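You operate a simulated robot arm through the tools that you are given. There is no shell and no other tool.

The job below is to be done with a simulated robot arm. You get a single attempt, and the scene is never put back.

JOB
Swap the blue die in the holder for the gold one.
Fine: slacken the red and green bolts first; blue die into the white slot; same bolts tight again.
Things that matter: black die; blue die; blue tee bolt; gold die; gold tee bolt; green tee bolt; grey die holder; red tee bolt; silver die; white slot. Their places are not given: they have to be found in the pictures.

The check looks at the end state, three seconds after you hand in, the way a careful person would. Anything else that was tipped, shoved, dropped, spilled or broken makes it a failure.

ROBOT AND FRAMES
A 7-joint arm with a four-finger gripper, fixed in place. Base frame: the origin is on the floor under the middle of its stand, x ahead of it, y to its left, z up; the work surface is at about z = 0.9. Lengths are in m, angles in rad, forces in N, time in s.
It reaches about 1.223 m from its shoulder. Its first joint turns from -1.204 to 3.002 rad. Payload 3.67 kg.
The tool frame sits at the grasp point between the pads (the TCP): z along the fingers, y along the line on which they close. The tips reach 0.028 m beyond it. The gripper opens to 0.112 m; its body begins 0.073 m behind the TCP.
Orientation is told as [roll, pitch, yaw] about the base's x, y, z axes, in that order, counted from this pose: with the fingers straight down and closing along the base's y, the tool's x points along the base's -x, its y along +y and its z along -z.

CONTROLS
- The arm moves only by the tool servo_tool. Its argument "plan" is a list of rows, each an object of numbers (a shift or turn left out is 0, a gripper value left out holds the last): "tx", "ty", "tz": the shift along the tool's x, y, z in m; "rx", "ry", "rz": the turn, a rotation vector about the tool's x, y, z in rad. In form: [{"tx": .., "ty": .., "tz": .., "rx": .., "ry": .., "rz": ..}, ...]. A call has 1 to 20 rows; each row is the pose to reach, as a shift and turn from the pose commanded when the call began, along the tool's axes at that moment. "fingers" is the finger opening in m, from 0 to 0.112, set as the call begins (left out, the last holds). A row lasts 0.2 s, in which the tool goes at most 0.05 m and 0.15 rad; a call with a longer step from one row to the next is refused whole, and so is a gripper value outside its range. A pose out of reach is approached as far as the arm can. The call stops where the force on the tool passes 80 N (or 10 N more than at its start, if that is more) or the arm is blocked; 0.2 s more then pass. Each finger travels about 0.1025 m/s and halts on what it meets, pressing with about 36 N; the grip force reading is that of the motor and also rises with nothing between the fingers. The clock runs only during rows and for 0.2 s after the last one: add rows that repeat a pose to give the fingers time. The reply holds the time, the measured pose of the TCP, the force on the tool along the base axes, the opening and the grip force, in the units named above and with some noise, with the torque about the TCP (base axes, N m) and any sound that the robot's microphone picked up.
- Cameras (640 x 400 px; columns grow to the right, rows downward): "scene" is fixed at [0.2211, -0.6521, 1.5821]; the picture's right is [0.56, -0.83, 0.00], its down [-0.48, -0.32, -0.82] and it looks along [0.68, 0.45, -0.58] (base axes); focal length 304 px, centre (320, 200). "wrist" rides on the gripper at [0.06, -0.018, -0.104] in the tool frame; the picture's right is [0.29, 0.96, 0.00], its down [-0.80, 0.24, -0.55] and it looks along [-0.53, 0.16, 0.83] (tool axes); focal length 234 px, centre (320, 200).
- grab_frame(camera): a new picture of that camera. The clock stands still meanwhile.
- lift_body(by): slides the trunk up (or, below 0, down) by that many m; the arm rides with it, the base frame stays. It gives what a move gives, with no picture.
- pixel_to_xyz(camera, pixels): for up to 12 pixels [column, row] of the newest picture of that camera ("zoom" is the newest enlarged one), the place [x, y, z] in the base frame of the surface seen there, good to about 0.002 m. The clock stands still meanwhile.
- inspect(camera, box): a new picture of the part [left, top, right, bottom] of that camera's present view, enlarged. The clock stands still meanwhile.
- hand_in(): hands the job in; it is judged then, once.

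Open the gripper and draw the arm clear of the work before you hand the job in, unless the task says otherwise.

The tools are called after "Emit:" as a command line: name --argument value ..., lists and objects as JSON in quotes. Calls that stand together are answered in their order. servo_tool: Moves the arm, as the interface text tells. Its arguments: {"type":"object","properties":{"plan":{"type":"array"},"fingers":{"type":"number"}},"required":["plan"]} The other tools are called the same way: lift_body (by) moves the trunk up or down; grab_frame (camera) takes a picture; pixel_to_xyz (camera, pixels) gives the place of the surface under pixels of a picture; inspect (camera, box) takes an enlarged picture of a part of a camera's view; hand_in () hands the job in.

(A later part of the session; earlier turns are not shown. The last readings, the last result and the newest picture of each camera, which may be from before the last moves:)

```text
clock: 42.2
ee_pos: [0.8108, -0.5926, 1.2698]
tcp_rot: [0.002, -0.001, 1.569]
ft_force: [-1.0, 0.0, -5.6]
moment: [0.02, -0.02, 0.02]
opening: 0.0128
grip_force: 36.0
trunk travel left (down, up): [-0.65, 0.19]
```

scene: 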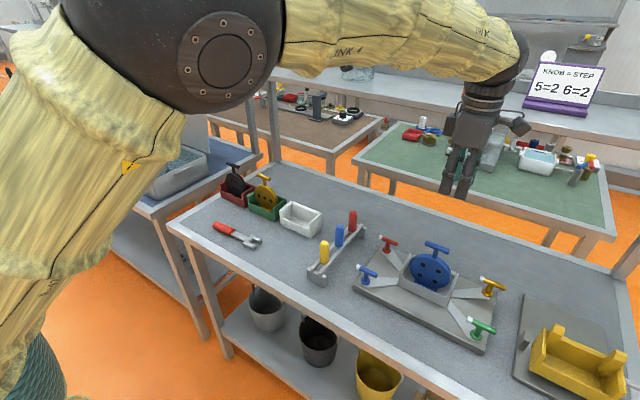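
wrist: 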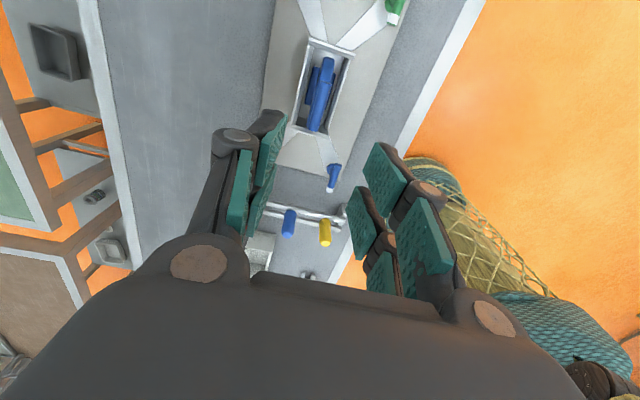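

Now I carry the die in +y toward the white slot, stopping short at y≈-0.29 for a look.

Emit:
servo_tool --plan '[{"tx": -0.015, "ty": -0.002}, {"tx": -0.04, "ty": -0.005}, {"tx": -0.07, "ty": -0.009}, {"tx": -0.1, "ty": -0.013}, {"tx": -0.13, "ty": -0.017}, {"tx": -0.16, "ty": -0.021}, {"tx": -0.19, "ty": -0.025}, {"tx": -0.22, "ty": -0.029}, {"tx": -0.25, "ty": -0.033}, {"tx": -0.275, "ty": -0.036}, {"tx": -0.295, "ty": -0.038}, {"tx": -0.3, "ty": -0.038}, {"tx": -0.3, "ty": -0.038}]'

Emit:
grab_frame --camera "wrist"

Emit:
grab_frame --camera "scene"

```text
clock: 45.0
ee_pos: [0.8514, -0.2912, 1.2696]
tcp_rot: [0.0, 0.0, 1.569]
ft_force: [-0.2, 0.2, -5.4]
moment: [-0.05, -0.01, -0.02]
opening: 0.013
grip_force: 35.7
trunk travel left (down, up): [-0.65, 0.19]
```

```text
taken
```

wrist: 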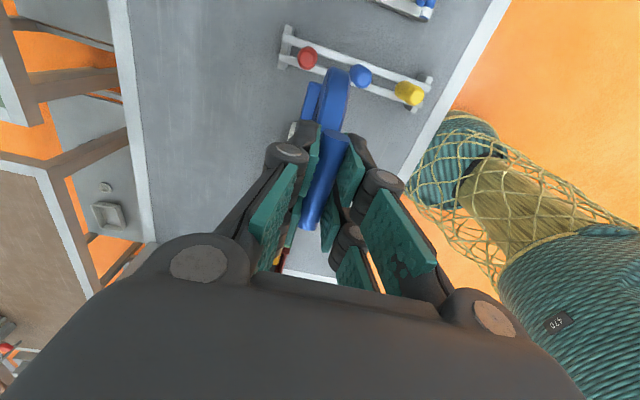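

```text
taken
```

scene: 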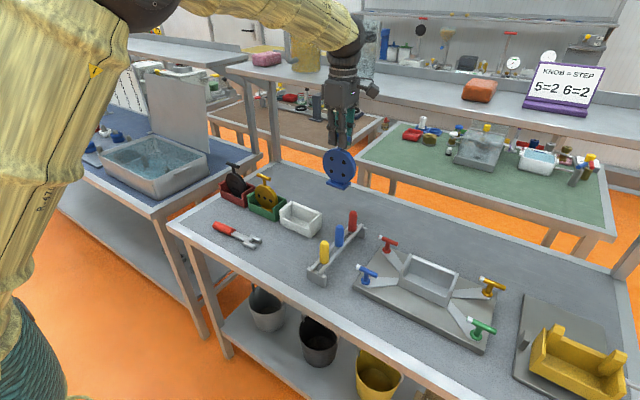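

The die hangs level. The slot is mostly hidden in the wrist view, so I re-measure the white slot in an enlarged scene view.

Emit:
inspect --camera "scene" --box '[265, 190, 340, 250]'

```text
6.67 times, centred on (302, 220) of scene
```

zoom: 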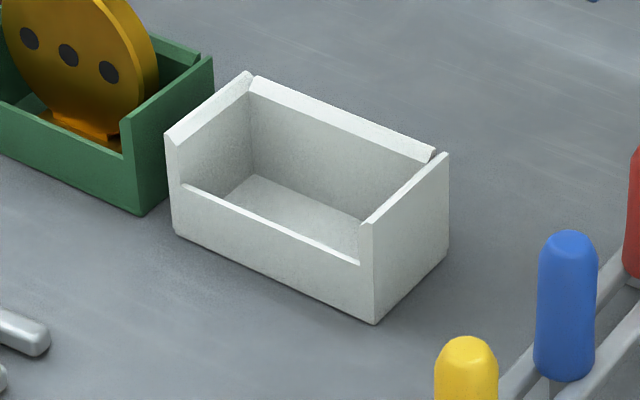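

Emit:
pixel_to_xyz --camera "zoom" --pixels '[[168, 133], [245, 75], [255, 82], [432, 152], [445, 155], [367, 222], [181, 188], [362, 260], [300, 200], [258, 175], [340, 210], [270, 230]]'

Emit:
pixel_to_xyz --camera "zoom" --pixels '[[210, 110], [405, 192], [340, 118], [300, 130], [375, 315], [240, 140], [345, 228], [178, 230], [330, 236], [260, 178], [185, 125], [380, 300]]'

```text
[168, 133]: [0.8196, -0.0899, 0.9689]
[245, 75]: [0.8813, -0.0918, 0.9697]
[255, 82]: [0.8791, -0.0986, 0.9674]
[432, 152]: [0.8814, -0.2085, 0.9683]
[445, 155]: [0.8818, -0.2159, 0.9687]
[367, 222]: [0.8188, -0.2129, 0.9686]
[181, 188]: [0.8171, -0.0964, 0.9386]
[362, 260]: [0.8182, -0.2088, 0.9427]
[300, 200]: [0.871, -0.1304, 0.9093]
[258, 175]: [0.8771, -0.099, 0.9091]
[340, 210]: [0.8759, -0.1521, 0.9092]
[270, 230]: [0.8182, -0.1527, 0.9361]
```

```text
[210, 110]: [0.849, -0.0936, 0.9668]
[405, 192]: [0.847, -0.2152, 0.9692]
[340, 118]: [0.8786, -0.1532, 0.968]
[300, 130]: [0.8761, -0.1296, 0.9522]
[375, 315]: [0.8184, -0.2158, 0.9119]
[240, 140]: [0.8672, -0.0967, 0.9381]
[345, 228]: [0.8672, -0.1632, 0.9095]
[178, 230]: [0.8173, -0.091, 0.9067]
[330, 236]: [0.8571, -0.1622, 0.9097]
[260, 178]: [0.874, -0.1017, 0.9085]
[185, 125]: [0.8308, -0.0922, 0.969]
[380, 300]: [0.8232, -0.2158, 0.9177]
```

White slot: inner centre ≈ (0.850, -0.153), floor z≈0.909. I move above it and descend to just above the walls first.

Emit:
servo_tool --plan '[{"tx": -0.02, "ty": -0.0012}, {"tx": -0.045, "ty": -0.0012}, {"tx": -0.075, "ty": -0.0012}, {"tx": -0.105, "ty": -0.0012}, {"tx": -0.127, "ty": -0.0012}, {"tx": -0.137, "ty": -0.0012}, {"tx": -0.137, "ty": -0.0012, "tz": 0.03}, {"tx": -0.137, "ty": -0.0012, "tz": 0.06}, {"tx": -0.137, "ty": -0.0012, "tz": 0.09}, {"tx": -0.137, "ty": -0.0012, "tz": 0.12}, {"tx": -0.137, "ty": -0.0012, "tz": 0.14}, {"tx": -0.137, "ty": -0.0012, "tz": 0.14}]'

Emit:
inspect --camera "scene" --box '[240, 140, 360, 250]'

Emit:
grab_frame --camera "wrist"

```text
clock: 47.6
ee_pos: [0.8504, -0.1535, 1.1303]
tcp_rot: [0.0, 0.0, 1.57]
ft_force: [-0.7, 0.5, -5.0]
moment: [0.0, -0.01, 0.01]
opening: 0.0127
grip_force: 35.9
trunk travel left (down, up): [-0.65, 0.19]
```

```text
3.64 times, centred on (300, 195) of scene
```

zoom: 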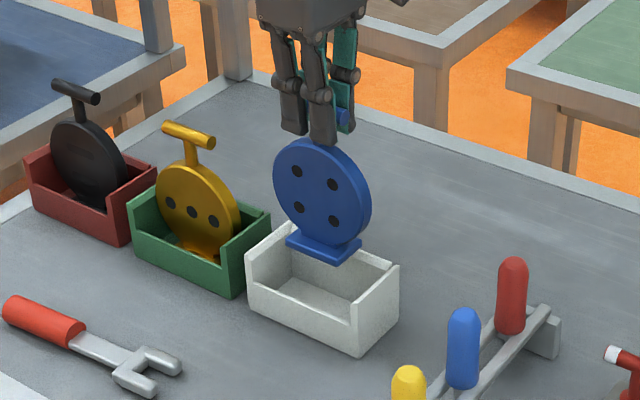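

```text
taken
```

wrist: 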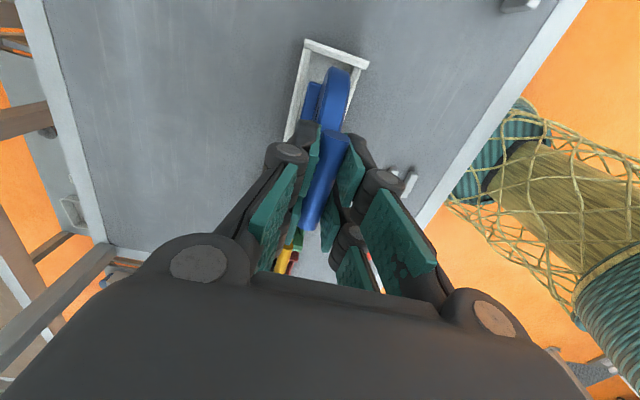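

The die's foot is right over the slot opening. I lower in slow steps to about 1 cm above the floor.

Emit:
servo_tool --plan '[{"tz": 0.012}, {"tz": 0.024}, {"tz": 0.036}, {"tz": 0.048}, {"tz": 0.06}, {"tz": 0.06}]'

Emit:
inspect --camera "scene" --box '[240, 140, 360, 250]'

```text
clock: 49.0
ee_pos: [0.8513, -0.1531, 1.0711]
tcp_rot: [0.0, 0.0, 1.568]
ft_force: [0.2, 0.4, -5.5]
moment: [-0.02, 0.01, 0.01]
opening: 0.013
grip_force: 36.1
trunk travel left (down, up): [-0.65, 0.19]
```

```text
3.64 times, centred on (300, 195) of scene
```

zoom: 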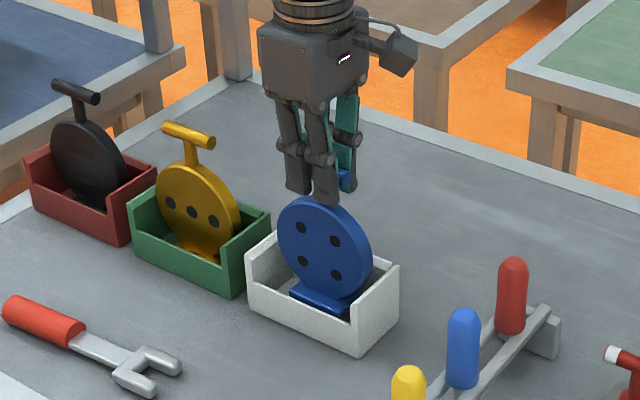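

The die is inside the slot with no side force. I lower the last centimetre in 2 mm steps, watching for the load to go off the tool.

Emit:
servo_tool --plan '[{"tz": 0.003}, {"tz": 0.006}, {"tz": 0.009}, {"tz": 0.011}, {"tz": 0.011}]'

```text
clock: 50.2
ee_pos: [0.8514, -0.1537, 1.0602]
tcp_rot: [-0.001, 0.001, 1.57]
ft_force: [0.0, 0.8, -5.0]
moment: [0.01, 0.01, -0.01]
opening: 0.013
grip_force: 36.2
trunk travel left (down, up): [-0.65, 0.19]
```

Still hanging (-5 N). A few more millimetres.

Emit:
servo_tool --plan '[{"tz": 0.0015}, {"tz": 0.003}, {"tz": 0.003}]'

```text
clock: 51.0
ee_pos: [0.8508, -0.1526, 1.0563]
tcp_rot: [-0.001, 0.0, 1.567]
ft_force: [-0.7, -0.1, -5.1]
moment: [0.01, -0.01, 0.02]
opening: 0.0128
grip_force: 36.2
trunk travel left (down, up): [-0.65, 0.19]
```

Emit:
servo_tool --plan '[{"tz": 0.001}, {"tz": 0.002}, {"tz": 0.002}]'

```text
clock: 51.8
ee_pos: [0.8498, -0.1534, 1.0562]
tcp_rot: [-0.001, 0.0, 1.57]
ft_force: [1.7, -1.2, 1.4]
moment: [-0.04, -0.06, 0.02]
opening: 0.0128
grip_force: 36.5
trunk travel left (down, up): [-0.65, 0.19]
```

The load went off (Fz +1.4 N at z≈1.055): the die is on the floor of the slot. I open the fingers in place.

Emit:
servo_tool --plan '[{"tz": 0.0}, {"tz": 0.0}, {"tz": 0.0}]' --fingers 0.05

Emit:
inspect --camera "scene" --box '[240, 140, 360, 250]'

Emit:
grab_frame --camera "wrist"

```text
clock: 52.6
ee_pos: [0.8514, -0.1543, 1.0541]
tcp_rot: [-0.001, 0.0, 1.568]
ft_force: [0.2, 0.5, -0.3]
moment: [0.01, -0.04, 0.02]
opening: 0.0497
grip_force: 0.1
trunk travel left (down, up): [-0.65, 0.19]
```

```text
3.64 times, centred on (300, 195) of scene
```

zoom: 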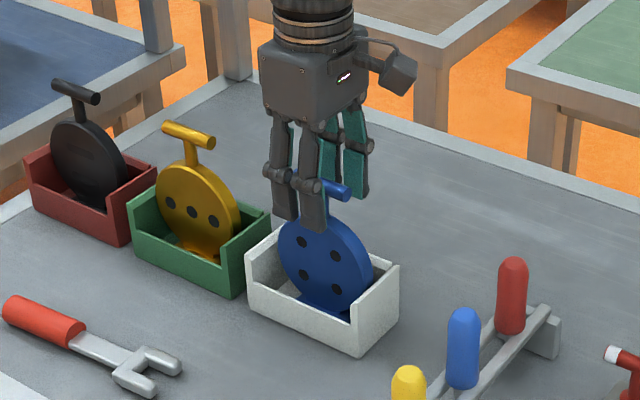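

```text
taken
```

wrist: 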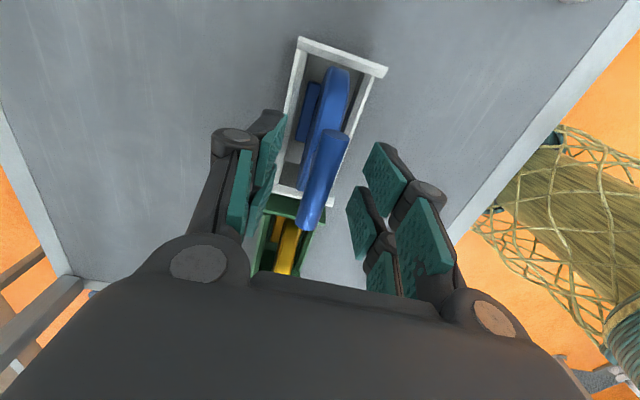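

The blue die stands properly in the white slot. I go straight up and over to the gold die for a look.

Emit:
servo_tool --plan '[{"tz": -0.015}, {"tz": -0.04}, {"tz": -0.075}, {"tz": -0.11}, {"tz": -0.15}, {"tz": -0.186}, {"tx": -0.03, "tz": -0.186}, {"tx": -0.07, "tz": -0.186}, {"tx": -0.11, "tz": -0.186}, {"tx": -0.14, "tz": -0.186}, {"tx": -0.15, "tz": -0.186}, {"tx": -0.15, "tz": -0.186}]'

Emit:
grab_frame --camera "wrist"

Emit:
inspect --camera "scene" --box '[220, 120, 340, 240]'

```text
clock: 55.2
ee_pos: [0.8504, -0.0012, 1.2427]
tcp_rot: [0.002, 0.001, 1.571]
ft_force: [-0.9, 0.3, -0.3]
moment: [-0.01, 0.01, 0.03]
opening: 0.05
grip_force: 0.0
trunk travel left (down, up): [-0.65, 0.19]
```

```text
taken
```

wrist: 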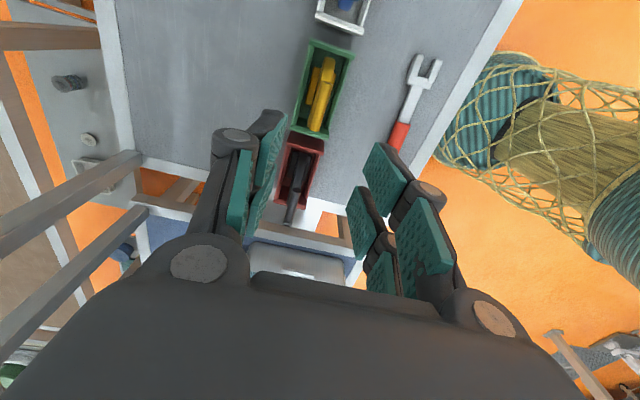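

```text
3.33 times, centred on (280, 180) of scene
```

zoom: 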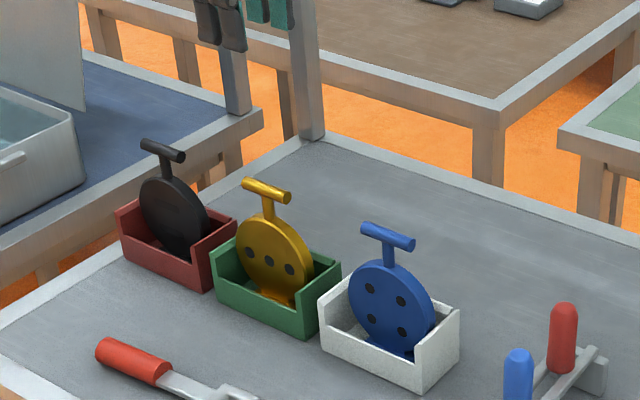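

Blue die sits well in the white slot. I enlarge the gold die in the wrist view to locate its handle.

Emit:
inspect --camera "wrist" --box '[280, 30, 370, 150]'

```text
3.33 times, centred on (325, 90) of wrist
```

zoom: 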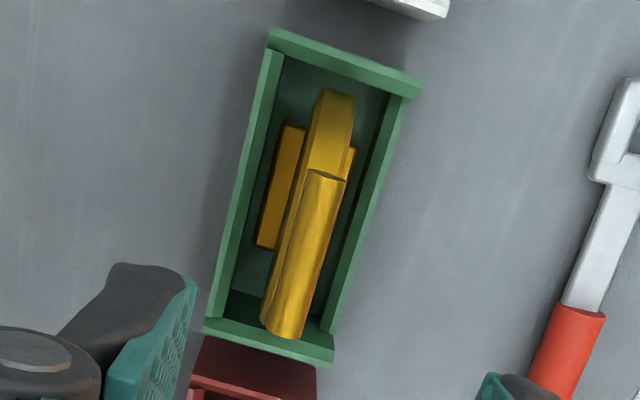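

Emit:
pixel_to_xyz --camera "zoom" --pixels '[[325, 177], [318, 200], [308, 235], [300, 265], [290, 300], [283, 330], [335, 105], [325, 150], [285, 150], [275, 30], [420, 85], [330, 360]]'

```text
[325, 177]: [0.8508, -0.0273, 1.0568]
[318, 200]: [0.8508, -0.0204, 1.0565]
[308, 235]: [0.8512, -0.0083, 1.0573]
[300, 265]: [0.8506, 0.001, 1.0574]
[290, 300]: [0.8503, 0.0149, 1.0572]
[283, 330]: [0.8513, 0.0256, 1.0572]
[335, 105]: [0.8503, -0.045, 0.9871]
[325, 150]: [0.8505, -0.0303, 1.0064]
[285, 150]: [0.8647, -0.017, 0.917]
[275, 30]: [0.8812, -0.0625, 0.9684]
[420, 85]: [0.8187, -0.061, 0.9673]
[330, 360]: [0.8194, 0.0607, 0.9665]
```

Gold handle: x≈0.8508, y centre -0.001, top z 1.0572. I descend onto it.

Emit:
servo_tool --plan '[{"tx": -0.002, "ty": -0.001, "tz": 0.04}, {"tx": -0.002, "ty": -0.001, "tz": 0.08}, {"tx": -0.002, "ty": -0.001, "tz": 0.12}, {"tx": -0.002, "ty": -0.001, "tz": 0.15}, {"tx": -0.002, "ty": -0.001, "tz": 0.17}, {"tx": -0.002, "ty": -0.001, "tz": 0.1845}, {"tx": -0.002, "ty": -0.001, "tz": 0.1845}]'

Emit:
grab_frame --camera "wrist"

```text
clock: 56.8
ee_pos: [0.852, -0.0019, 1.056]
tcp_rot: [0.002, 0.001, 1.569]
ft_force: [-0.3, 0.5, 0.2]
moment: [0.01, 0.0, -0.01]
opening: 0.05
grip_force: 0.0
trunk travel left (down, up): [-0.65, 0.19]
```

```text
taken
```

wrist: 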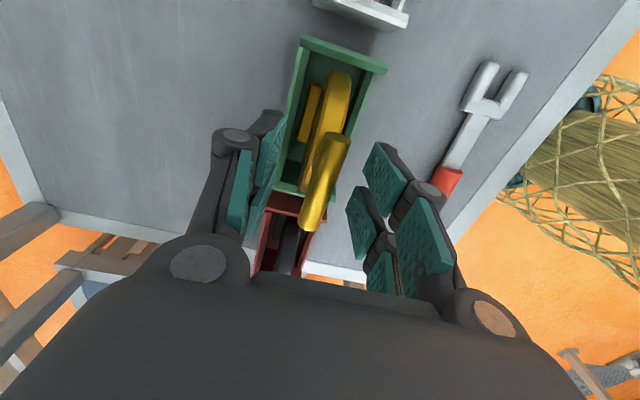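

The gold handle is between the pads. I close, then lift a small amount to feel the load.

Emit:
servo_tool --plan '[{"tz": 0.0}, {"tz": 0.0}, {"tz": 0.0}, {"tz": 0.0}, {"tz": -0.004}, {"tz": -0.008}, {"tz": -0.012}, {"tz": -0.012}]' --fingers 0.0

```text
clock: 58.6
ee_pos: [0.8514, -0.0018, 1.0685]
tcp_rot: [-0.001, 0.0, 1.569]
ft_force: [-0.7, -0.6, -4.6]
moment: [-0.03, 0.0, 0.01]
opening: 0.0131
grip_force: 36.0
trunk travel left (down, up): [-0.65, 0.19]
```

Load ≈5 N, free. I lift it to TCP z≈1.27.

Emit:
servo_tool --plan '[{"tz": -0.015}, {"tz": -0.03}, {"tz": -0.05}, {"tz": -0.075}, {"tz": -0.1}, {"tz": -0.13}, {"tz": -0.16}, {"tz": -0.19}, {"tz": -0.2025}, {"tz": -0.2025}]'

Emit:
grab_frame --camera "scene"

```text
clock: 60.8
ee_pos: [0.8509, 0.0009, 1.2708]
tcp_rot: [-0.001, 0.0, 1.57]
ft_force: [0.4, 0.2, -5.5]
moment: [0.01, 0.01, 0.01]
opening: 0.0131
grip_force: 36.2
trunk travel left (down, up): [-0.65, 0.19]
```

```text
taken
```

scene: 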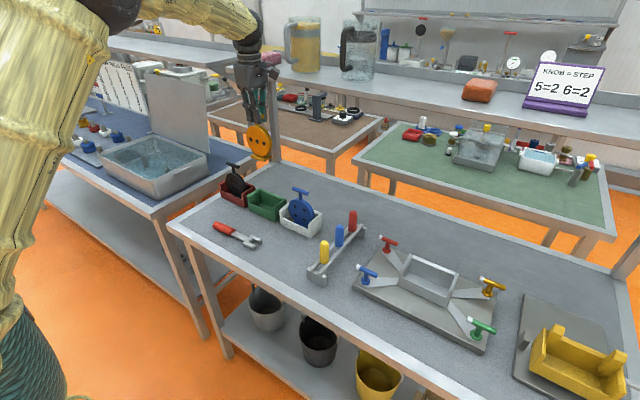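

Gold die hangs level. The holder is empty now; I measure its inside in an enlarged scene view.

Emit:
inspect --camera "scene" --box '[390, 240, 470, 310]'

```text
5.71 times, centred on (430, 275) of scene
```

zoom: 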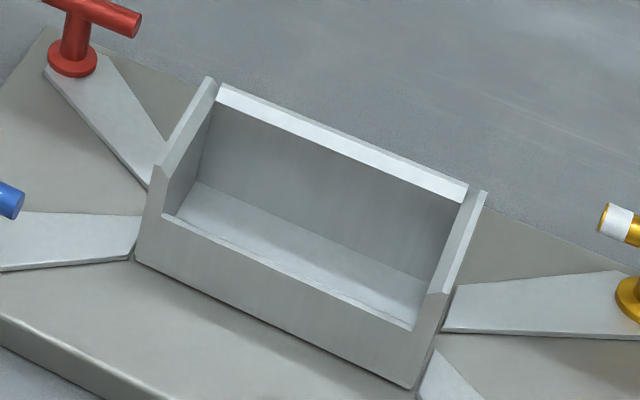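

Emit:
pixel_to_xyz --camera "zoom" --pixels '[[157, 170], [210, 82], [220, 95], [462, 188], [482, 195], [437, 290], [178, 218], [408, 322], [200, 185], [300, 235], [415, 285], [290, 275]]'

```text
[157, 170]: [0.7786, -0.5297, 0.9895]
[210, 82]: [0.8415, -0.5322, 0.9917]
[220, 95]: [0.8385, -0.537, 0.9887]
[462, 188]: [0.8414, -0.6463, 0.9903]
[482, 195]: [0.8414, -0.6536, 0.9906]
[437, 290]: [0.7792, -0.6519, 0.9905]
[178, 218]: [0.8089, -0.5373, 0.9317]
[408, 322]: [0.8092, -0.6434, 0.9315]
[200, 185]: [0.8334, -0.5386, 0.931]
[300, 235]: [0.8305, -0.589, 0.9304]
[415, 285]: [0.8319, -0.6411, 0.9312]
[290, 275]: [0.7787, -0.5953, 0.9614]
```

Holder centre ≈ (0.810, -0.591), floor 0.930. I carry the gold die back along -y at height to above the holder.

Emit:
servo_tool --plan '[{"tx": 0.01, "ty": 0.0007}, {"tx": 0.03, "ty": 0.002}, {"tx": 0.06, "ty": 0.004}, {"tx": 0.095, "ty": 0.0065}, {"tx": 0.13, "ty": 0.009}, {"tx": 0.165, "ty": 0.0113}, {"tx": 0.2, "ty": 0.0137}, {"tx": 0.235, "ty": 0.016}, {"tx": 0.27, "ty": 0.0185}, {"tx": 0.305, "ty": 0.021}, {"tx": 0.34, "ty": 0.0232}, {"tx": 0.375, "ty": 0.0256}, {"tx": 0.41, "ty": 0.028}, {"tx": 0.445, "ty": 0.0304}, {"tx": 0.48, "ty": 0.0328}, {"tx": 0.515, "ty": 0.0352}, {"tx": 0.55, "ty": 0.0376}, {"tx": 0.575, "ty": 0.0393}, {"tx": 0.59, "ty": 0.0403}, {"tx": 0.59, "ty": 0.0403}]'

Emit:
grab_frame --camera "scene"

Emit:
grab_frame --camera "wrist"

```text
clock: 65.0
ee_pos: [0.8103, -0.5906, 1.2693]
tcp_rot: [0.0, 0.0, 1.569]
ft_force: [0.2, -0.1, -5.5]
moment: [0.02, 0.02, -0.03]
opening: 0.013
grip_force: 35.8
trunk travel left (down, up): [-0.65, 0.19]
```

```text
taken
```

scene: 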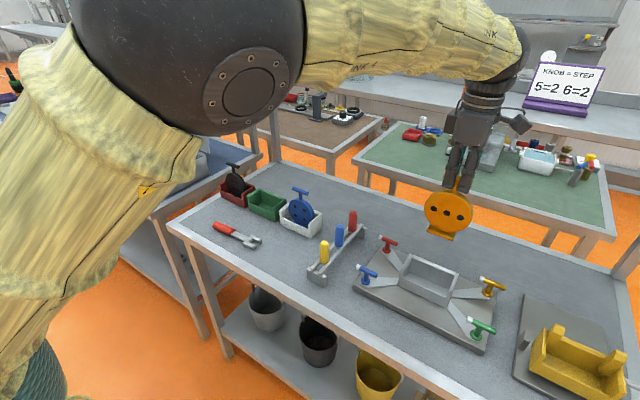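

```text
taken
```

wrist: 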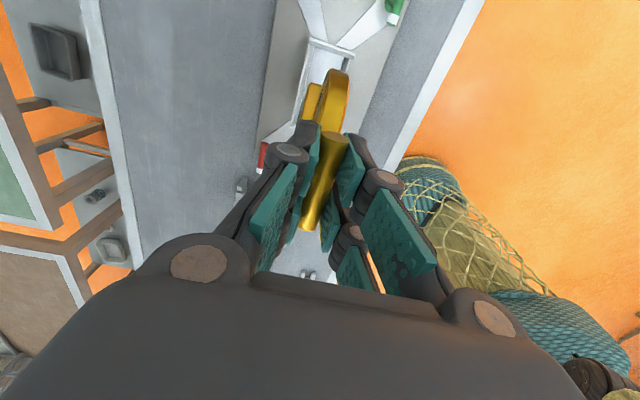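

Positioned over the holder. I descend to just above the holder's walls and check.

Emit:
servo_tool --plan '[{"tz": 0.025}, {"tz": 0.055}, {"tz": 0.085}, {"tz": 0.108}, {"tz": 0.118}, {"tz": 0.118}]'

Emit:
inspect --camera "scene" --box '[370, 180, 490, 300]'

```text
clock: 66.4
ee_pos: [0.8118, -0.5905, 1.1513]
tcp_rot: [0.003, -0.001, 1.571]
ft_force: [0.2, -0.3, -5.6]
moment: [0.0, -0.03, 0.03]
opening: 0.013
grip_force: 36.3
trunk travel left (down, up): [-0.65, 0.19]
```

```text
3.33 times, centred on (430, 240) of scene
```

zoom: 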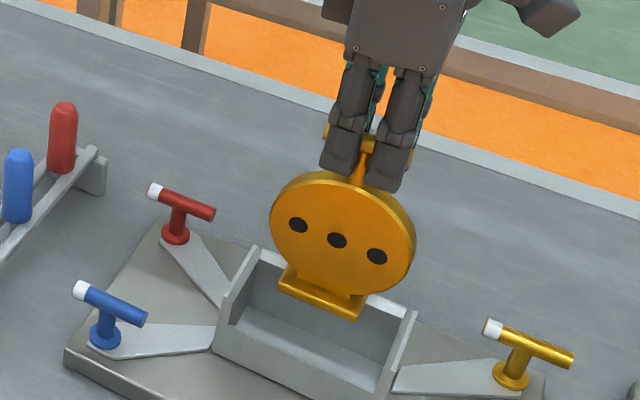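

The die is centred over the opening. I lower to ~6 mm above seating (z≈1.084).

Emit:
servo_tool --plan '[{"tz": 0.012}, {"tz": 0.024}, {"tz": 0.036}, {"tz": 0.048}, {"tz": 0.058}, {"tz": 0.066}, {"tz": 0.066}]'

Emit:
inspect --camera "scene" --box '[370, 180, 490, 300]'

```text
clock: 68.0
ee_pos: [0.8102, -0.5919, 1.0856]
tcp_rot: [0.0, 0.0, 1.568]
ft_force: [0.2, 0.0, -5.1]
moment: [0.01, 0.0, 0.01]
opening: 0.0128
grip_force: 36.0
trunk travel left (down, up): [-0.65, 0.19]
```

```text
3.33 times, centred on (430, 240) of scene
```

zoom: 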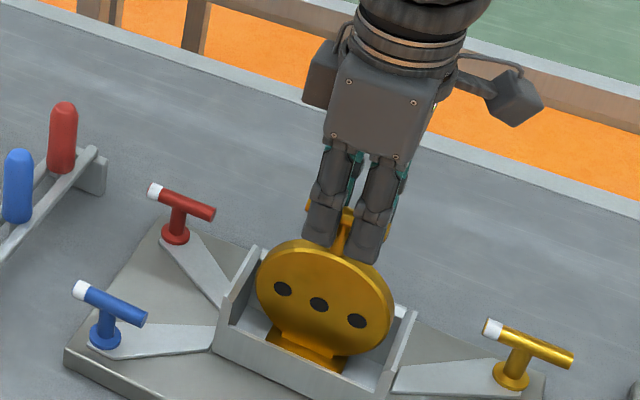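

Inside the holder with no side load. Final lowering in small steps until the weight comes off.

Emit:
servo_tool --plan '[{"tz": 0.002}, {"tz": 0.004}, {"tz": 0.006}, {"tz": 0.007}, {"tz": 0.007}]'

```text
clock: 69.2
ee_pos: [0.8104, -0.5926, 1.0785]
tcp_rot: [0.001, 0.0, 1.568]
ft_force: [-0.3, -0.7, -4.2]
moment: [-0.06, -0.04, -0.01]
opening: 0.0128
grip_force: 36.0
trunk travel left (down, up): [-0.65, 0.19]
```

Emit:
servo_tool --plan '[{"tz": 0.001}, {"tz": 0.002}, {"tz": 0.002}]'

```text
clock: 70.0
ee_pos: [0.8098, -0.5929, 1.0786]
tcp_rot: [-0.002, 0.001, 1.569]
ft_force: [-0.4, -1.6, 9.6]
moment: [0.12, -0.06, -0.03]
opening: 0.0129
grip_force: 36.0
trunk travel left (down, up): [-0.65, 0.19]
```

Seated (Fz +9.6 N). I ease up 1 mm and open the fingers.

Emit:
servo_tool --plan '[{"tz": -0.001}, {"tz": -0.001}]'

Emit:
servo_tool --plan '[{"tz": 0.0}, {"tz": 0.0}, {"tz": 0.0}]' --fingers 0.05

Emit:
inspect --camera "scene" --box '[370, 180, 490, 300]'

Emit:
grab_frame --camera "wrist"

```text
clock: 70.6
ee_pos: [0.8101, -0.5914, 1.0786]
tcp_rot: [-0.002, 0.003, 1.569]
ft_force: [0.5, -1.9, 7.6]
moment: [-0.27, -0.04, 0.01]
opening: 0.013
grip_force: 36.2
trunk travel left (down, up): [-0.65, 0.19]
```

```text
clock: 71.4
ee_pos: [0.8097, -0.592, 1.0772]
tcp_rot: [0.0, -0.001, 1.57]
ft_force: [-0.1, -0.2, 0.8]
moment: [0.03, -0.01, 0.02]
opening: 0.05
grip_force: 0.0
trunk travel left (down, up): [-0.65, 0.19]
```

```text
3.33 times, centred on (430, 240) of scene
```

zoom: 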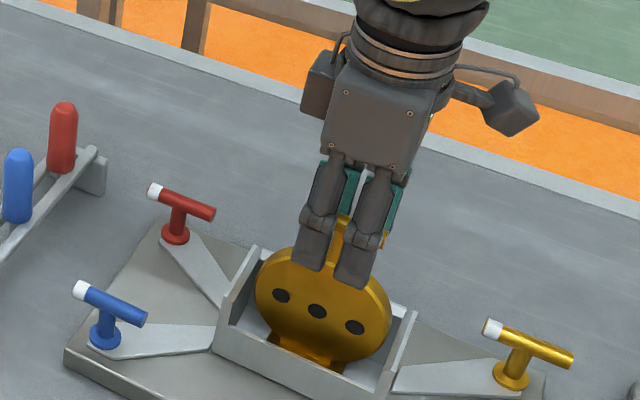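

```text
taken
```

wrist: 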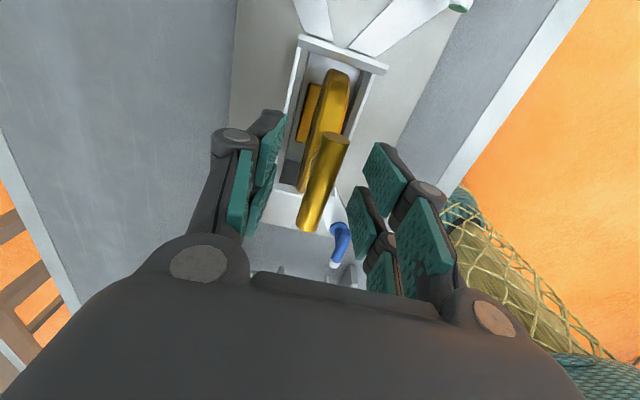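

The gold die stands in the holder just as the blue one did. I go straight up, then over to the green bolt (yaw +1.57, ready to turn clockwise).

Emit:
servo_tool --plan '[{"tz": -0.015}, {"tz": -0.04}, {"tz": -0.075}, {"tz": -0.11}, {"tz": -0.15}, {"tz": -0.1865}, {"tx": 0.035, "ty": 0.018, "tz": -0.1865}, {"tx": 0.07, "ty": 0.036, "tz": -0.1865}, {"tx": 0.105, "ty": 0.055, "tz": -0.1865}, {"tx": 0.1365, "ty": 0.0714, "tz": -0.1865}, {"tx": 0.1365, "ty": 0.0714, "tz": -0.1865}]'

Emit:
inspect --camera "scene" --box '[340, 200, 520, 350]'

Emit:
grab_frame --camera "wrist"

```text
clock: 73.8
ee_pos: [0.738, -0.7289, 1.2655]
tcp_rot: [0.0, -0.001, 1.568]
ft_force: [0.5, 0.3, -0.6]
moment: [0.0, -0.02, -0.03]
opening: 0.0499
grip_force: 0.1
trunk travel left (down, up): [-0.65, 0.19]
```

```text
2.67 times, centred on (430, 275) of scene
```

zoom: 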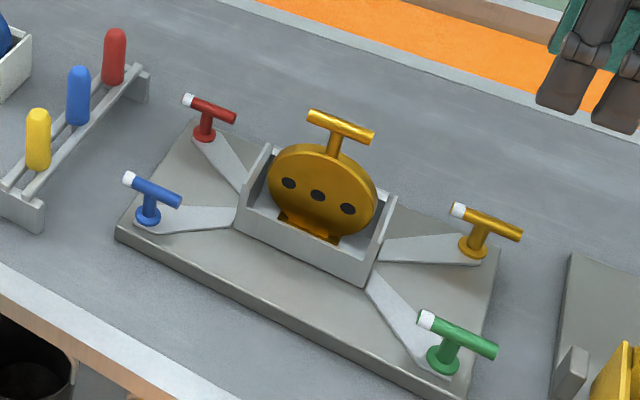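

```text
taken
```

wrist: 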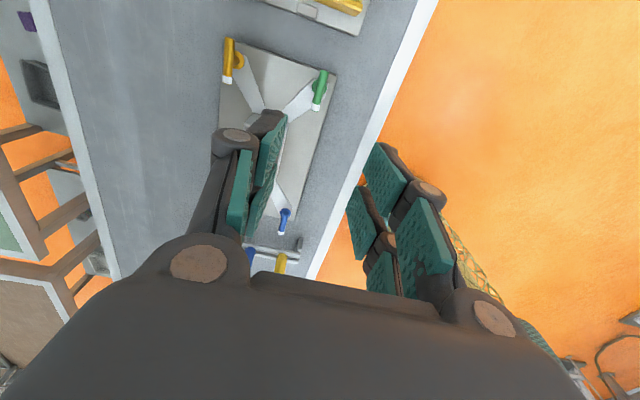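

All four bolts now show white tips at +y; red and green were tight at -y. I enlarge the green bolt to refine its position.

Emit:
inspect --camera "wrist" --box '[270, 50, 370, 130]'

```text
5.00 times, centred on (320, 90) of wrist
```

zoom: 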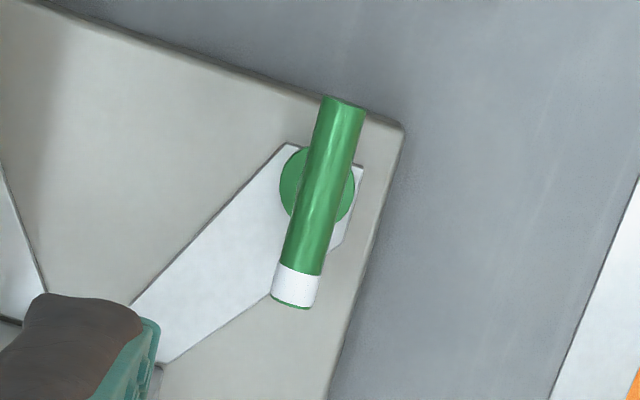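

Emit:
pixel_to_xyz --camera "zoom" --pixels '[[343, 104], [338, 130], [330, 160], [320, 195], [312, 230], [303, 262], [297, 290], [295, 302], [288, 185], [350, 195]]'

```text
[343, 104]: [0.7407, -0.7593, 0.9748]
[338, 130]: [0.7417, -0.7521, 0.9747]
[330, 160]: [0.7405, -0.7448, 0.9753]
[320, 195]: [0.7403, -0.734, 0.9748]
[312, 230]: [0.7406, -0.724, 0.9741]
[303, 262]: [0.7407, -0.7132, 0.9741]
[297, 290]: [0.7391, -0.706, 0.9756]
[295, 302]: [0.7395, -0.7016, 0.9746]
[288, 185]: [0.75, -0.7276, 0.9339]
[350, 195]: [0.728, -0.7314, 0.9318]
```

Green bar centre ≈ (0.740, -0.7295). I descend onto it.

Emit:
servo_tool --plan '[{"tx": 0.0015, "ty": -0.0007, "tz": 0.045}, {"tx": 0.0015, "ty": -0.0007, "tz": 0.09}, {"tx": 0.0015, "ty": -0.0007, "tz": 0.135}, {"tx": 0.0015, "ty": -0.0007, "tz": 0.18}, {"tx": 0.0015, "ty": -0.0007, "tz": 0.22}, {"tx": 0.0015, "ty": -0.0007, "tz": 0.255}, {"tx": 0.0015, "ty": -0.0007, "tz": 0.275}, {"tx": 0.0015, "ty": -0.0007, "tz": 0.29}, {"tx": 0.0015, "ty": -0.0007, "tz": 0.29}]'

Emit:
inspect --camera "wrist" --box '[180, 80, 440, 300]'

```text
clock: 75.8
ee_pos: [0.7397, -0.7301, 0.9745]
tcp_rot: [0.0, 0.0, 1.569]
ft_force: [-0.2, 0.5, -1.6]
moment: [0.04, -0.02, 0.02]
opening: 0.0501
grip_force: 0.1
trunk travel left (down, up): [-0.65, 0.19]
```

```text
1.82 times, centred on (310, 190) of wrist
```

zoom: 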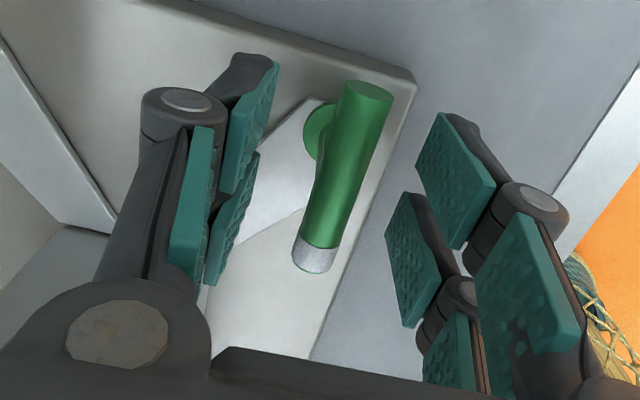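

Centred. I close on the bar and start turning clockwise.

Emit:
servo_tool --plan '[{"tz": 0.0}, {"tz": 0.0}, {"tz": 0.0}, {"tz": 0.0}, {"rz": 0.1}, {"rz": 0.2}, {"rz": 0.3}, {"rz": 0.4}, {"rz": 0.5}]' --fingers 0.0

```text
clock: 77.8
ee_pos: [0.7396, -0.731, 0.9731]
tcp_rot: [0.001, -0.002, 1.068]
ft_force: [-2.4, -0.4, -10.7]
moment: [0.43, -0.13, -0.02]
opening: 0.0128
grip_force: 45.4
trunk travel left (down, up): [-0.65, 0.19]
```

Turning smoothly. I continue clockwise.

Emit:
servo_tool --plan '[{"rz": 0.1}, {"rz": 0.2}, {"rz": 0.3}, {"rz": 0.4}, {"rz": 0.5}, {"rz": 0.6}, {"rz": 0.7}, {"rz": 0.8}, {"rz": 0.9}, {"rz": 1.0}]'

```text
clock: 80.0
ee_pos: [0.7395, -0.7294, 0.9728]
tcp_rot: [0.002, 0.0, 0.068]
ft_force: [-11.4, 5.6, -15.6]
moment: [0.07, -0.93, -0.02]
opening: 0.0135
grip_force: 45.6
trunk travel left (down, up): [-0.65, 0.19]
```

Emit:
servo_tool --plan '[{"rz": 0.1}, {"rz": 0.2}, {"rz": 0.3}, {"rz": 0.4}, {"rz": 0.5}, {"rz": 0.6}, {"rz": 0.7}, {"rz": 0.8}, {"rz": 0.9}, {"rz": 1.0}]'

```text
clock: 82.2
ee_pos: [0.7398, -0.7299, 0.9751]
tcp_rot: [-0.001, 0.002, -0.929]
ft_force: [-13.6, 16.0, -23.8]
moment: [0.13, 0.13, 0.06]
opening: 0.0131
grip_force: 45.4
trunk travel left (down, up): [-0.65, 0.19]
```

2.5 rad done; now slower toward the original tight angle, watching the torque about z.

Emit:
servo_tool --plan '[{"tx": 0.001, "rz": 0.1}, {"tx": 0.002, "rz": 0.2}, {"tx": 0.002, "rz": 0.3}, {"tx": 0.002, "rz": 0.4}, {"tx": 0.002, "rz": 0.5}, {"tx": 0.002, "rz": 0.5}]'

```text
clock: 83.6
ee_pos: [0.7402, -0.7295, 0.9744]
tcp_rot: [0.001, -0.003, -1.432]
ft_force: [11.6, -13.1, 1.5]
moment: [-1.26, -0.26, -0.01]
opening: 0.0133
grip_force: 44.9
trunk travel left (down, up): [-0.65, 0.19]
```

Emit:
servo_tool --plan '[{"rz": 0.05}, {"rz": 0.1}, {"rz": 0.14}]'

```text
clock: 84.4
ee_pos: [0.7403, -0.73, 0.9734]
tcp_rot: [0.0, -0.001, -1.57]
ft_force: [21.4, -19.8, 11.1]
moment: [-0.5, -0.16, 0.08]
opening: 0.013
grip_force: 45.5
trunk travel left (down, up): [-0.65, 0.19]
```

At the original angle now, torque +0.08 N·m and a side force from my last small shift. I take that shift back and turn a little further to feel for the tight stop.

Emit:
servo_tool --plan '[{"tx": -0.0008, "ty": 0.001}, {"tx": -0.0016, "ty": 0.002}, {"tx": -0.0016, "ty": 0.002, "rz": 0.04}, {"tx": -0.0016, "ty": 0.002, "rz": 0.08}, {"tx": -0.0016, "ty": 0.002, "rz": 0.08}]'

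```text
clock: 85.6
ee_pos: [0.7397, -0.7284, 0.9736]
tcp_rot: [-0.001, 0.002, -1.65]
ft_force: [5.5, -7.6, 8.6]
moment: [-0.06, -0.01, 2.38]
opening: 0.0166
grip_force: 45.3
trunk travel left (down, up): [-0.65, 0.19]
```

The torque jumped to 2.4 N·m with the bar held — that is the tight stop. I open the fingers right there and look.

Emit:
servo_tool --plan '[{"tz": 0.0}, {"tz": 0.0}, {"tz": 0.0}]' --fingers 0.05

Emit:
inspect --camera "wrist" --box '[180, 80, 440, 300]'

Emit:
pixel_to_xyz --camera "zoom" --pixels '[[360, 120], [350, 160], [338, 200], [327, 240]]'

```text
clock: 86.4
ee_pos: [0.7407, -0.729, 0.9749]
tcp_rot: [0.001, 0.001, -1.652]
ft_force: [-0.7, 0.9, -0.3]
moment: [-0.02, 0.0, 0.01]
opening: 0.0498
grip_force: 0.1
trunk travel left (down, up): [-0.65, 0.19]
```

```text
1.82 times, centred on (310, 190) of wrist
```

zoom: 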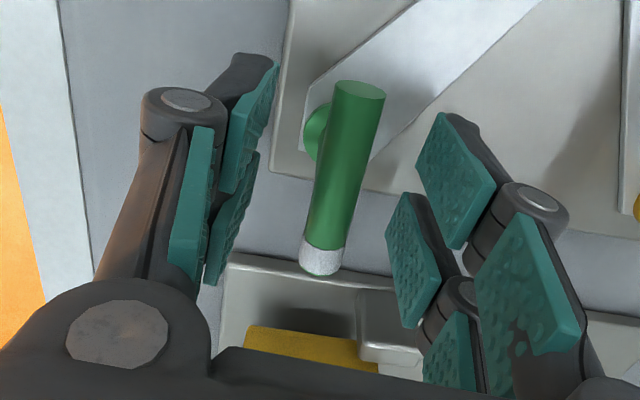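

```text
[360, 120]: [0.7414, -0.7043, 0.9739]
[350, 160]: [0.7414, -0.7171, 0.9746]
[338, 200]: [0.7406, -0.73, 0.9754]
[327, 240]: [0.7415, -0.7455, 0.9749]
```

The green bar is exactly along y again with the white tip at -y: tight. I lift and unwind the wrist for the red bolt.

Emit:
servo_tool --plan '[{"tz": -0.04}, {"tz": -0.08}, {"tz": -0.12}, {"tz": -0.16}, {"tz": -0.2}, {"tz": -0.24}, {"tz": -0.24, "rz": -0.1376}, {"tz": -0.24, "rz": -0.2752}, {"tz": -0.24, "rz": -0.4128}, {"tz": -0.24, "rz": -0.5503}, {"tz": -0.24, "rz": -0.6879}, {"tz": -0.24, "rz": -0.8255}, {"tz": -0.24, "rz": -0.9631}, {"tz": -0.24, "rz": -1.1007}, {"tz": -0.24, "rz": -1.2383}, {"tz": -0.24, "rz": -1.3758}, {"tz": -0.24, "rz": -1.5134}, {"tz": -0.24, "rz": -1.651}, {"tz": -0.24, "rz": -1.651}]'

```text
clock: 90.4
ee_pos: [0.7415, -0.73, 1.2156]
tcp_rot: [0.0, -0.001, 0.001]
ft_force: [-0.8, -0.4, -0.9]
moment: [-0.02, 0.01, 0.01]
opening: 0.0502
grip_force: 0.2
trunk travel left (down, up): [-0.65, 0.19]
```

Now across to above the red bolt while turning to yaw +1.57.

Emit:
servo_tool --plan '[{"tx": -0.0127, "ty": 0.0254, "rz": -0.143}, {"tx": -0.0254, "ty": 0.0508, "rz": -0.286}, {"tx": -0.038, "ty": 0.0762, "rz": -0.428}, {"tx": -0.0507, "ty": 0.1016, "rz": -0.571}, {"tx": -0.0634, "ty": 0.127, "rz": -0.714}, {"tx": -0.0761, "ty": 0.1525, "rz": -0.857}, {"tx": -0.0888, "ty": 0.1779, "rz": -1.0}, {"tx": -0.1015, "ty": 0.2033, "rz": -1.142}, {"tx": -0.1141, "ty": 0.2287, "rz": -1.285}, {"tx": -0.1268, "ty": 0.2541, "rz": -1.428}, {"tx": -0.1395, "ty": 0.2795, "rz": -1.571}, {"tx": -0.1395, "ty": 0.2795, "rz": -1.571}]'

Emit:
inspect --camera "wrist" --box '[270, 50, 370, 130]'

Emit:
inspect --camera "scene" --box '[340, 200, 520, 350]'

```text
clock: 93.0
ee_pos: [0.879, -0.4497, 1.2146]
tcp_rot: [0.0, -0.001, 1.573]
ft_force: [-0.7, -0.1, -0.8]
moment: [-0.01, -0.02, 0.0]
opening: 0.0502
grip_force: 0.0
trunk travel left (down, up): [-0.65, 0.19]
```

```text
5.00 times, centred on (320, 90) of wrist
```

zoom: 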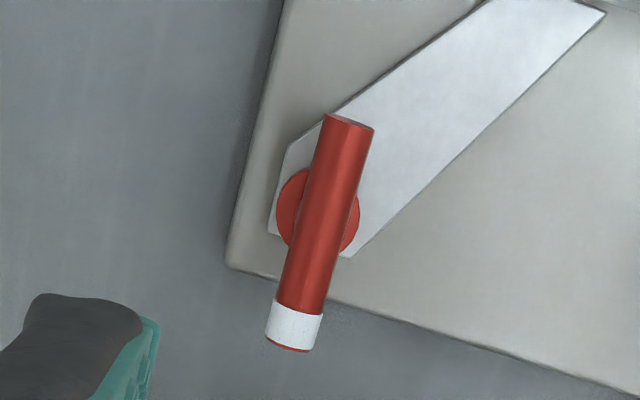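

```text
2.67 times, centred on (430, 275) of scene
```

zoom: 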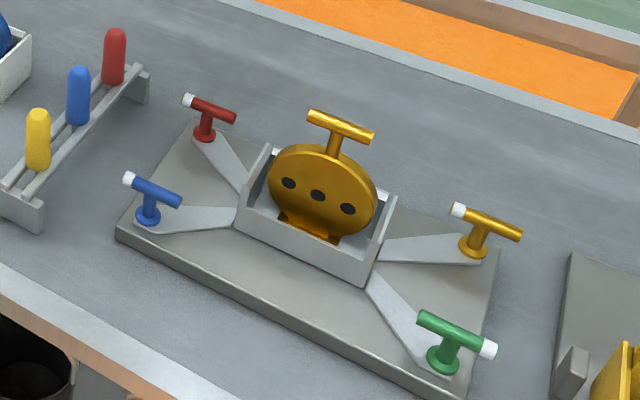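

The green bolt is back as it was. I re-inspect the wrist view to measure the red bar.

Emit:
inspect --camera "wrist" --box '[270, 50, 370, 130]'

Emit:
pixel_to_xyz --camera "zoom" --pixels '[[350, 122], [345, 145], [335, 180], [325, 215], [315, 255], [303, 295], [295, 325], [290, 345], [285, 215], [353, 225]]'

```text
5.00 times, centred on (320, 90) of wrist
```

zoom: 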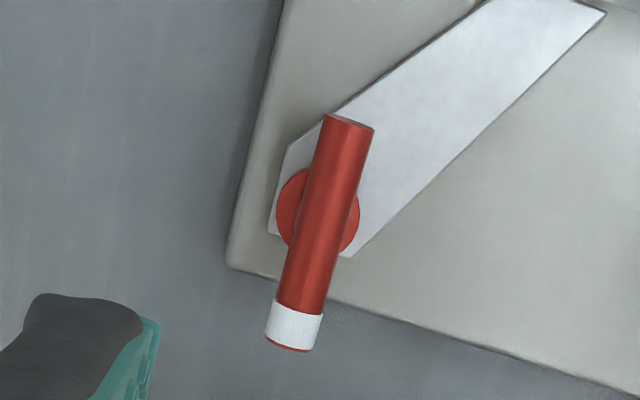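

```text
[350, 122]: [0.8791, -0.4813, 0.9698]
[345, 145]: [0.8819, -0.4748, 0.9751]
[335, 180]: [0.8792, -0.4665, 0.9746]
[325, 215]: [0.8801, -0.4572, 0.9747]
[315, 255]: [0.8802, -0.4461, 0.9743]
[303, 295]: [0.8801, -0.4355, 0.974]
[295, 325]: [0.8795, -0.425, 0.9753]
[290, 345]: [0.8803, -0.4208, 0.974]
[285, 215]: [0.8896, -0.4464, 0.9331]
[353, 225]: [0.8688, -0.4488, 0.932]
```

Red bar centre ≈ (0.8798, -0.4505). I descend onto it.

Emit:
servo_tool --plan '[{"tx": 0.0006, "ty": -0.0003, "tz": 0.04}, {"tx": 0.0006, "ty": -0.0003, "tz": 0.08}, {"tx": 0.0006, "ty": -0.0003, "tz": 0.12}, {"tx": 0.0006, "ty": -0.0003, "tz": 0.16}, {"tx": 0.0006, "ty": -0.0003, "tz": 0.2}, {"tx": 0.0006, "ty": -0.0003, "tz": 0.225}, {"tx": 0.0006, "ty": -0.0003, "tz": 0.24}, {"tx": 0.0006, "ty": -0.0003, "tz": 0.24}]'

Emit:
inspect --camera "wrist" --box '[180, 80, 440, 300]'

```text
clock: 94.8
ee_pos: [0.8814, -0.4521, 0.9733]
tcp_rot: [-0.001, -0.002, 1.57]
ft_force: [-0.4, 0.2, -0.3]
moment: [-0.01, -0.02, 0.02]
opening: 0.05
grip_force: 0.0
trunk travel left (down, up): [-0.65, 0.19]
```

```text
1.82 times, centred on (310, 190) of wrist
```

zoom: 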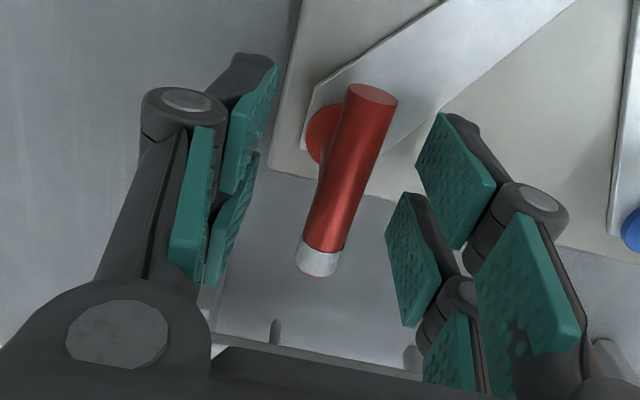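

Centred. I close and turn clockwise.

Emit:
servo_tool --plan '[{"tz": 0.0}, {"tz": 0.0}, {"tz": 0.0}, {"tz": 0.0}, {"rz": 0.1}, {"rz": 0.2}, {"rz": 0.3}, {"rz": 0.4}, {"rz": 0.5}]' --fingers 0.0

```text
clock: 96.8
ee_pos: [0.8803, -0.4497, 0.9738]
tcp_rot: [0.0, 0.001, 1.07]
ft_force: [-16.0, 6.9, -17.6]
moment: [0.14, -0.01, 0.04]
opening: 0.0131
grip_force: 44.6
trunk travel left (down, up): [-0.65, 0.19]
```

Turning fine; I trim 1.5 mm along the closing direction and continue.

Emit:
servo_tool --plan '[{"ty": 0.0015}, {"ty": 0.0015, "rz": 0.1}, {"ty": 0.0015, "rz": 0.2}, {"ty": 0.0015, "rz": 0.3}, {"ty": 0.0015, "rz": 0.4}, {"ty": 0.0015, "rz": 0.5}, {"ty": 0.0015, "rz": 0.6}, {"ty": 0.0015, "rz": 0.7}, {"ty": 0.0015, "rz": 0.8}, {"ty": 0.0015, "rz": 0.9}, {"ty": 0.0015, "rz": 1.0}]'

```text
clock: 99.2
ee_pos: [0.8799, -0.4494, 0.9736]
tcp_rot: [0.002, 0.0, 0.068]
ft_force: [-10.4, 6.9, -25.2]
moment: [-0.01, 0.61, 0.01]
opening: 0.0133
grip_force: 45.0
trunk travel left (down, up): [-0.65, 0.19]
```

Emit:
servo_tool --plan '[{"rz": 0.1}, {"rz": 0.2}, {"rz": 0.3}, {"rz": 0.4}, {"rz": 0.5}, {"rz": 0.6}, {"rz": 0.7}, {"rz": 0.8}, {"rz": 0.9}, {"rz": 1.0}]'

```text
clock: 101.4
ee_pos: [0.8795, -0.4489, 0.973]
tcp_rot: [0.0, -0.001, -0.928]
ft_force: [-9.7, 10.6, -23.8]
moment: [-0.4, -0.34, 0.13]
opening: 0.0129
grip_force: 44.9
trunk travel left (down, up): [-0.65, 0.19]
```

2.5 rad done, torque rising slightly (0.13 N·m). I continue to the original angle.

Emit:
servo_tool --plan '[{"rz": 0.1}, {"rz": 0.2}, {"rz": 0.3}, {"rz": 0.4}, {"rz": 0.5}, {"rz": 0.57}, {"rz": 0.62}, {"rz": 0.64}]'

```text
clock: 103.2
ee_pos: [0.8802, -0.4499, 0.9736]
tcp_rot: [-0.001, -0.002, -1.57]
ft_force: [4.8, 5.4, -16.7]
moment: [-0.94, -0.04, 0.08]
opening: 0.0132
grip_force: 44.7
trunk travel left (down, up): [-0.65, 0.19]
```

At the original angle. I turn a bit further to press it against the tight stop, as with the green one.

Emit:
servo_tool --plan '[{"rz": 0.04}, {"rz": 0.08}, {"rz": 0.08}]'

```text
clock: 104.0
ee_pos: [0.8798, -0.4488, 0.9747]
tcp_rot: [0.0, -0.001, -1.646]
ft_force: [10.2, 3.4, -10.4]
moment: [-0.09, -0.07, 2.29]
opening: 0.0164
grip_force: 44.8
trunk travel left (down, up): [-0.65, 0.19]
```

Torque rose to 2.3 N·m at the stop — the red bolt is tight. I open and look.

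Emit:
servo_tool --plan '[{"tz": 0.0}, {"tz": 0.0}, {"tz": 0.0}]' --fingers 0.05

Emit:
inspect --camera "wrist" --box '[180, 80, 440, 300]'

Emit:
pixel_to_xyz --camera "zoom" --pixels '[[360, 120], [350, 160], [338, 200], [327, 240]]'

```text
clock: 104.8
ee_pos: [0.8776, -0.4493, 0.9754]
tcp_rot: [-0.001, 0.001, -1.649]
ft_force: [-0.3, -0.9, -0.2]
moment: [-0.01, 0.02, 0.0]
opening: 0.0501
grip_force: 0.1
trunk travel left (down, up): [-0.65, 0.19]
```

```text
1.82 times, centred on (310, 190) of wrist
```

zoom: 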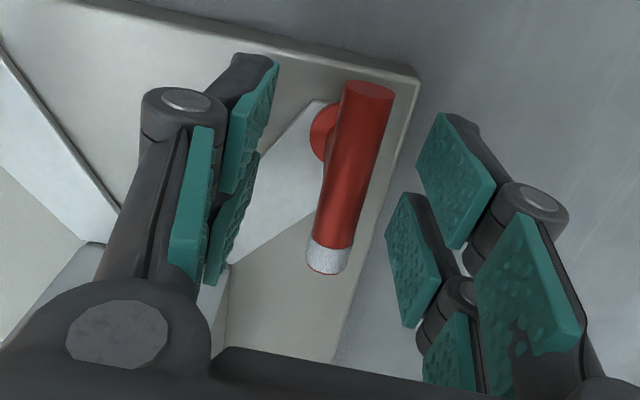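

```text
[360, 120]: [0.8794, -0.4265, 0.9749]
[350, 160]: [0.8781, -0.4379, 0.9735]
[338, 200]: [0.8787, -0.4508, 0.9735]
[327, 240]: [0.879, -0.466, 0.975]
```

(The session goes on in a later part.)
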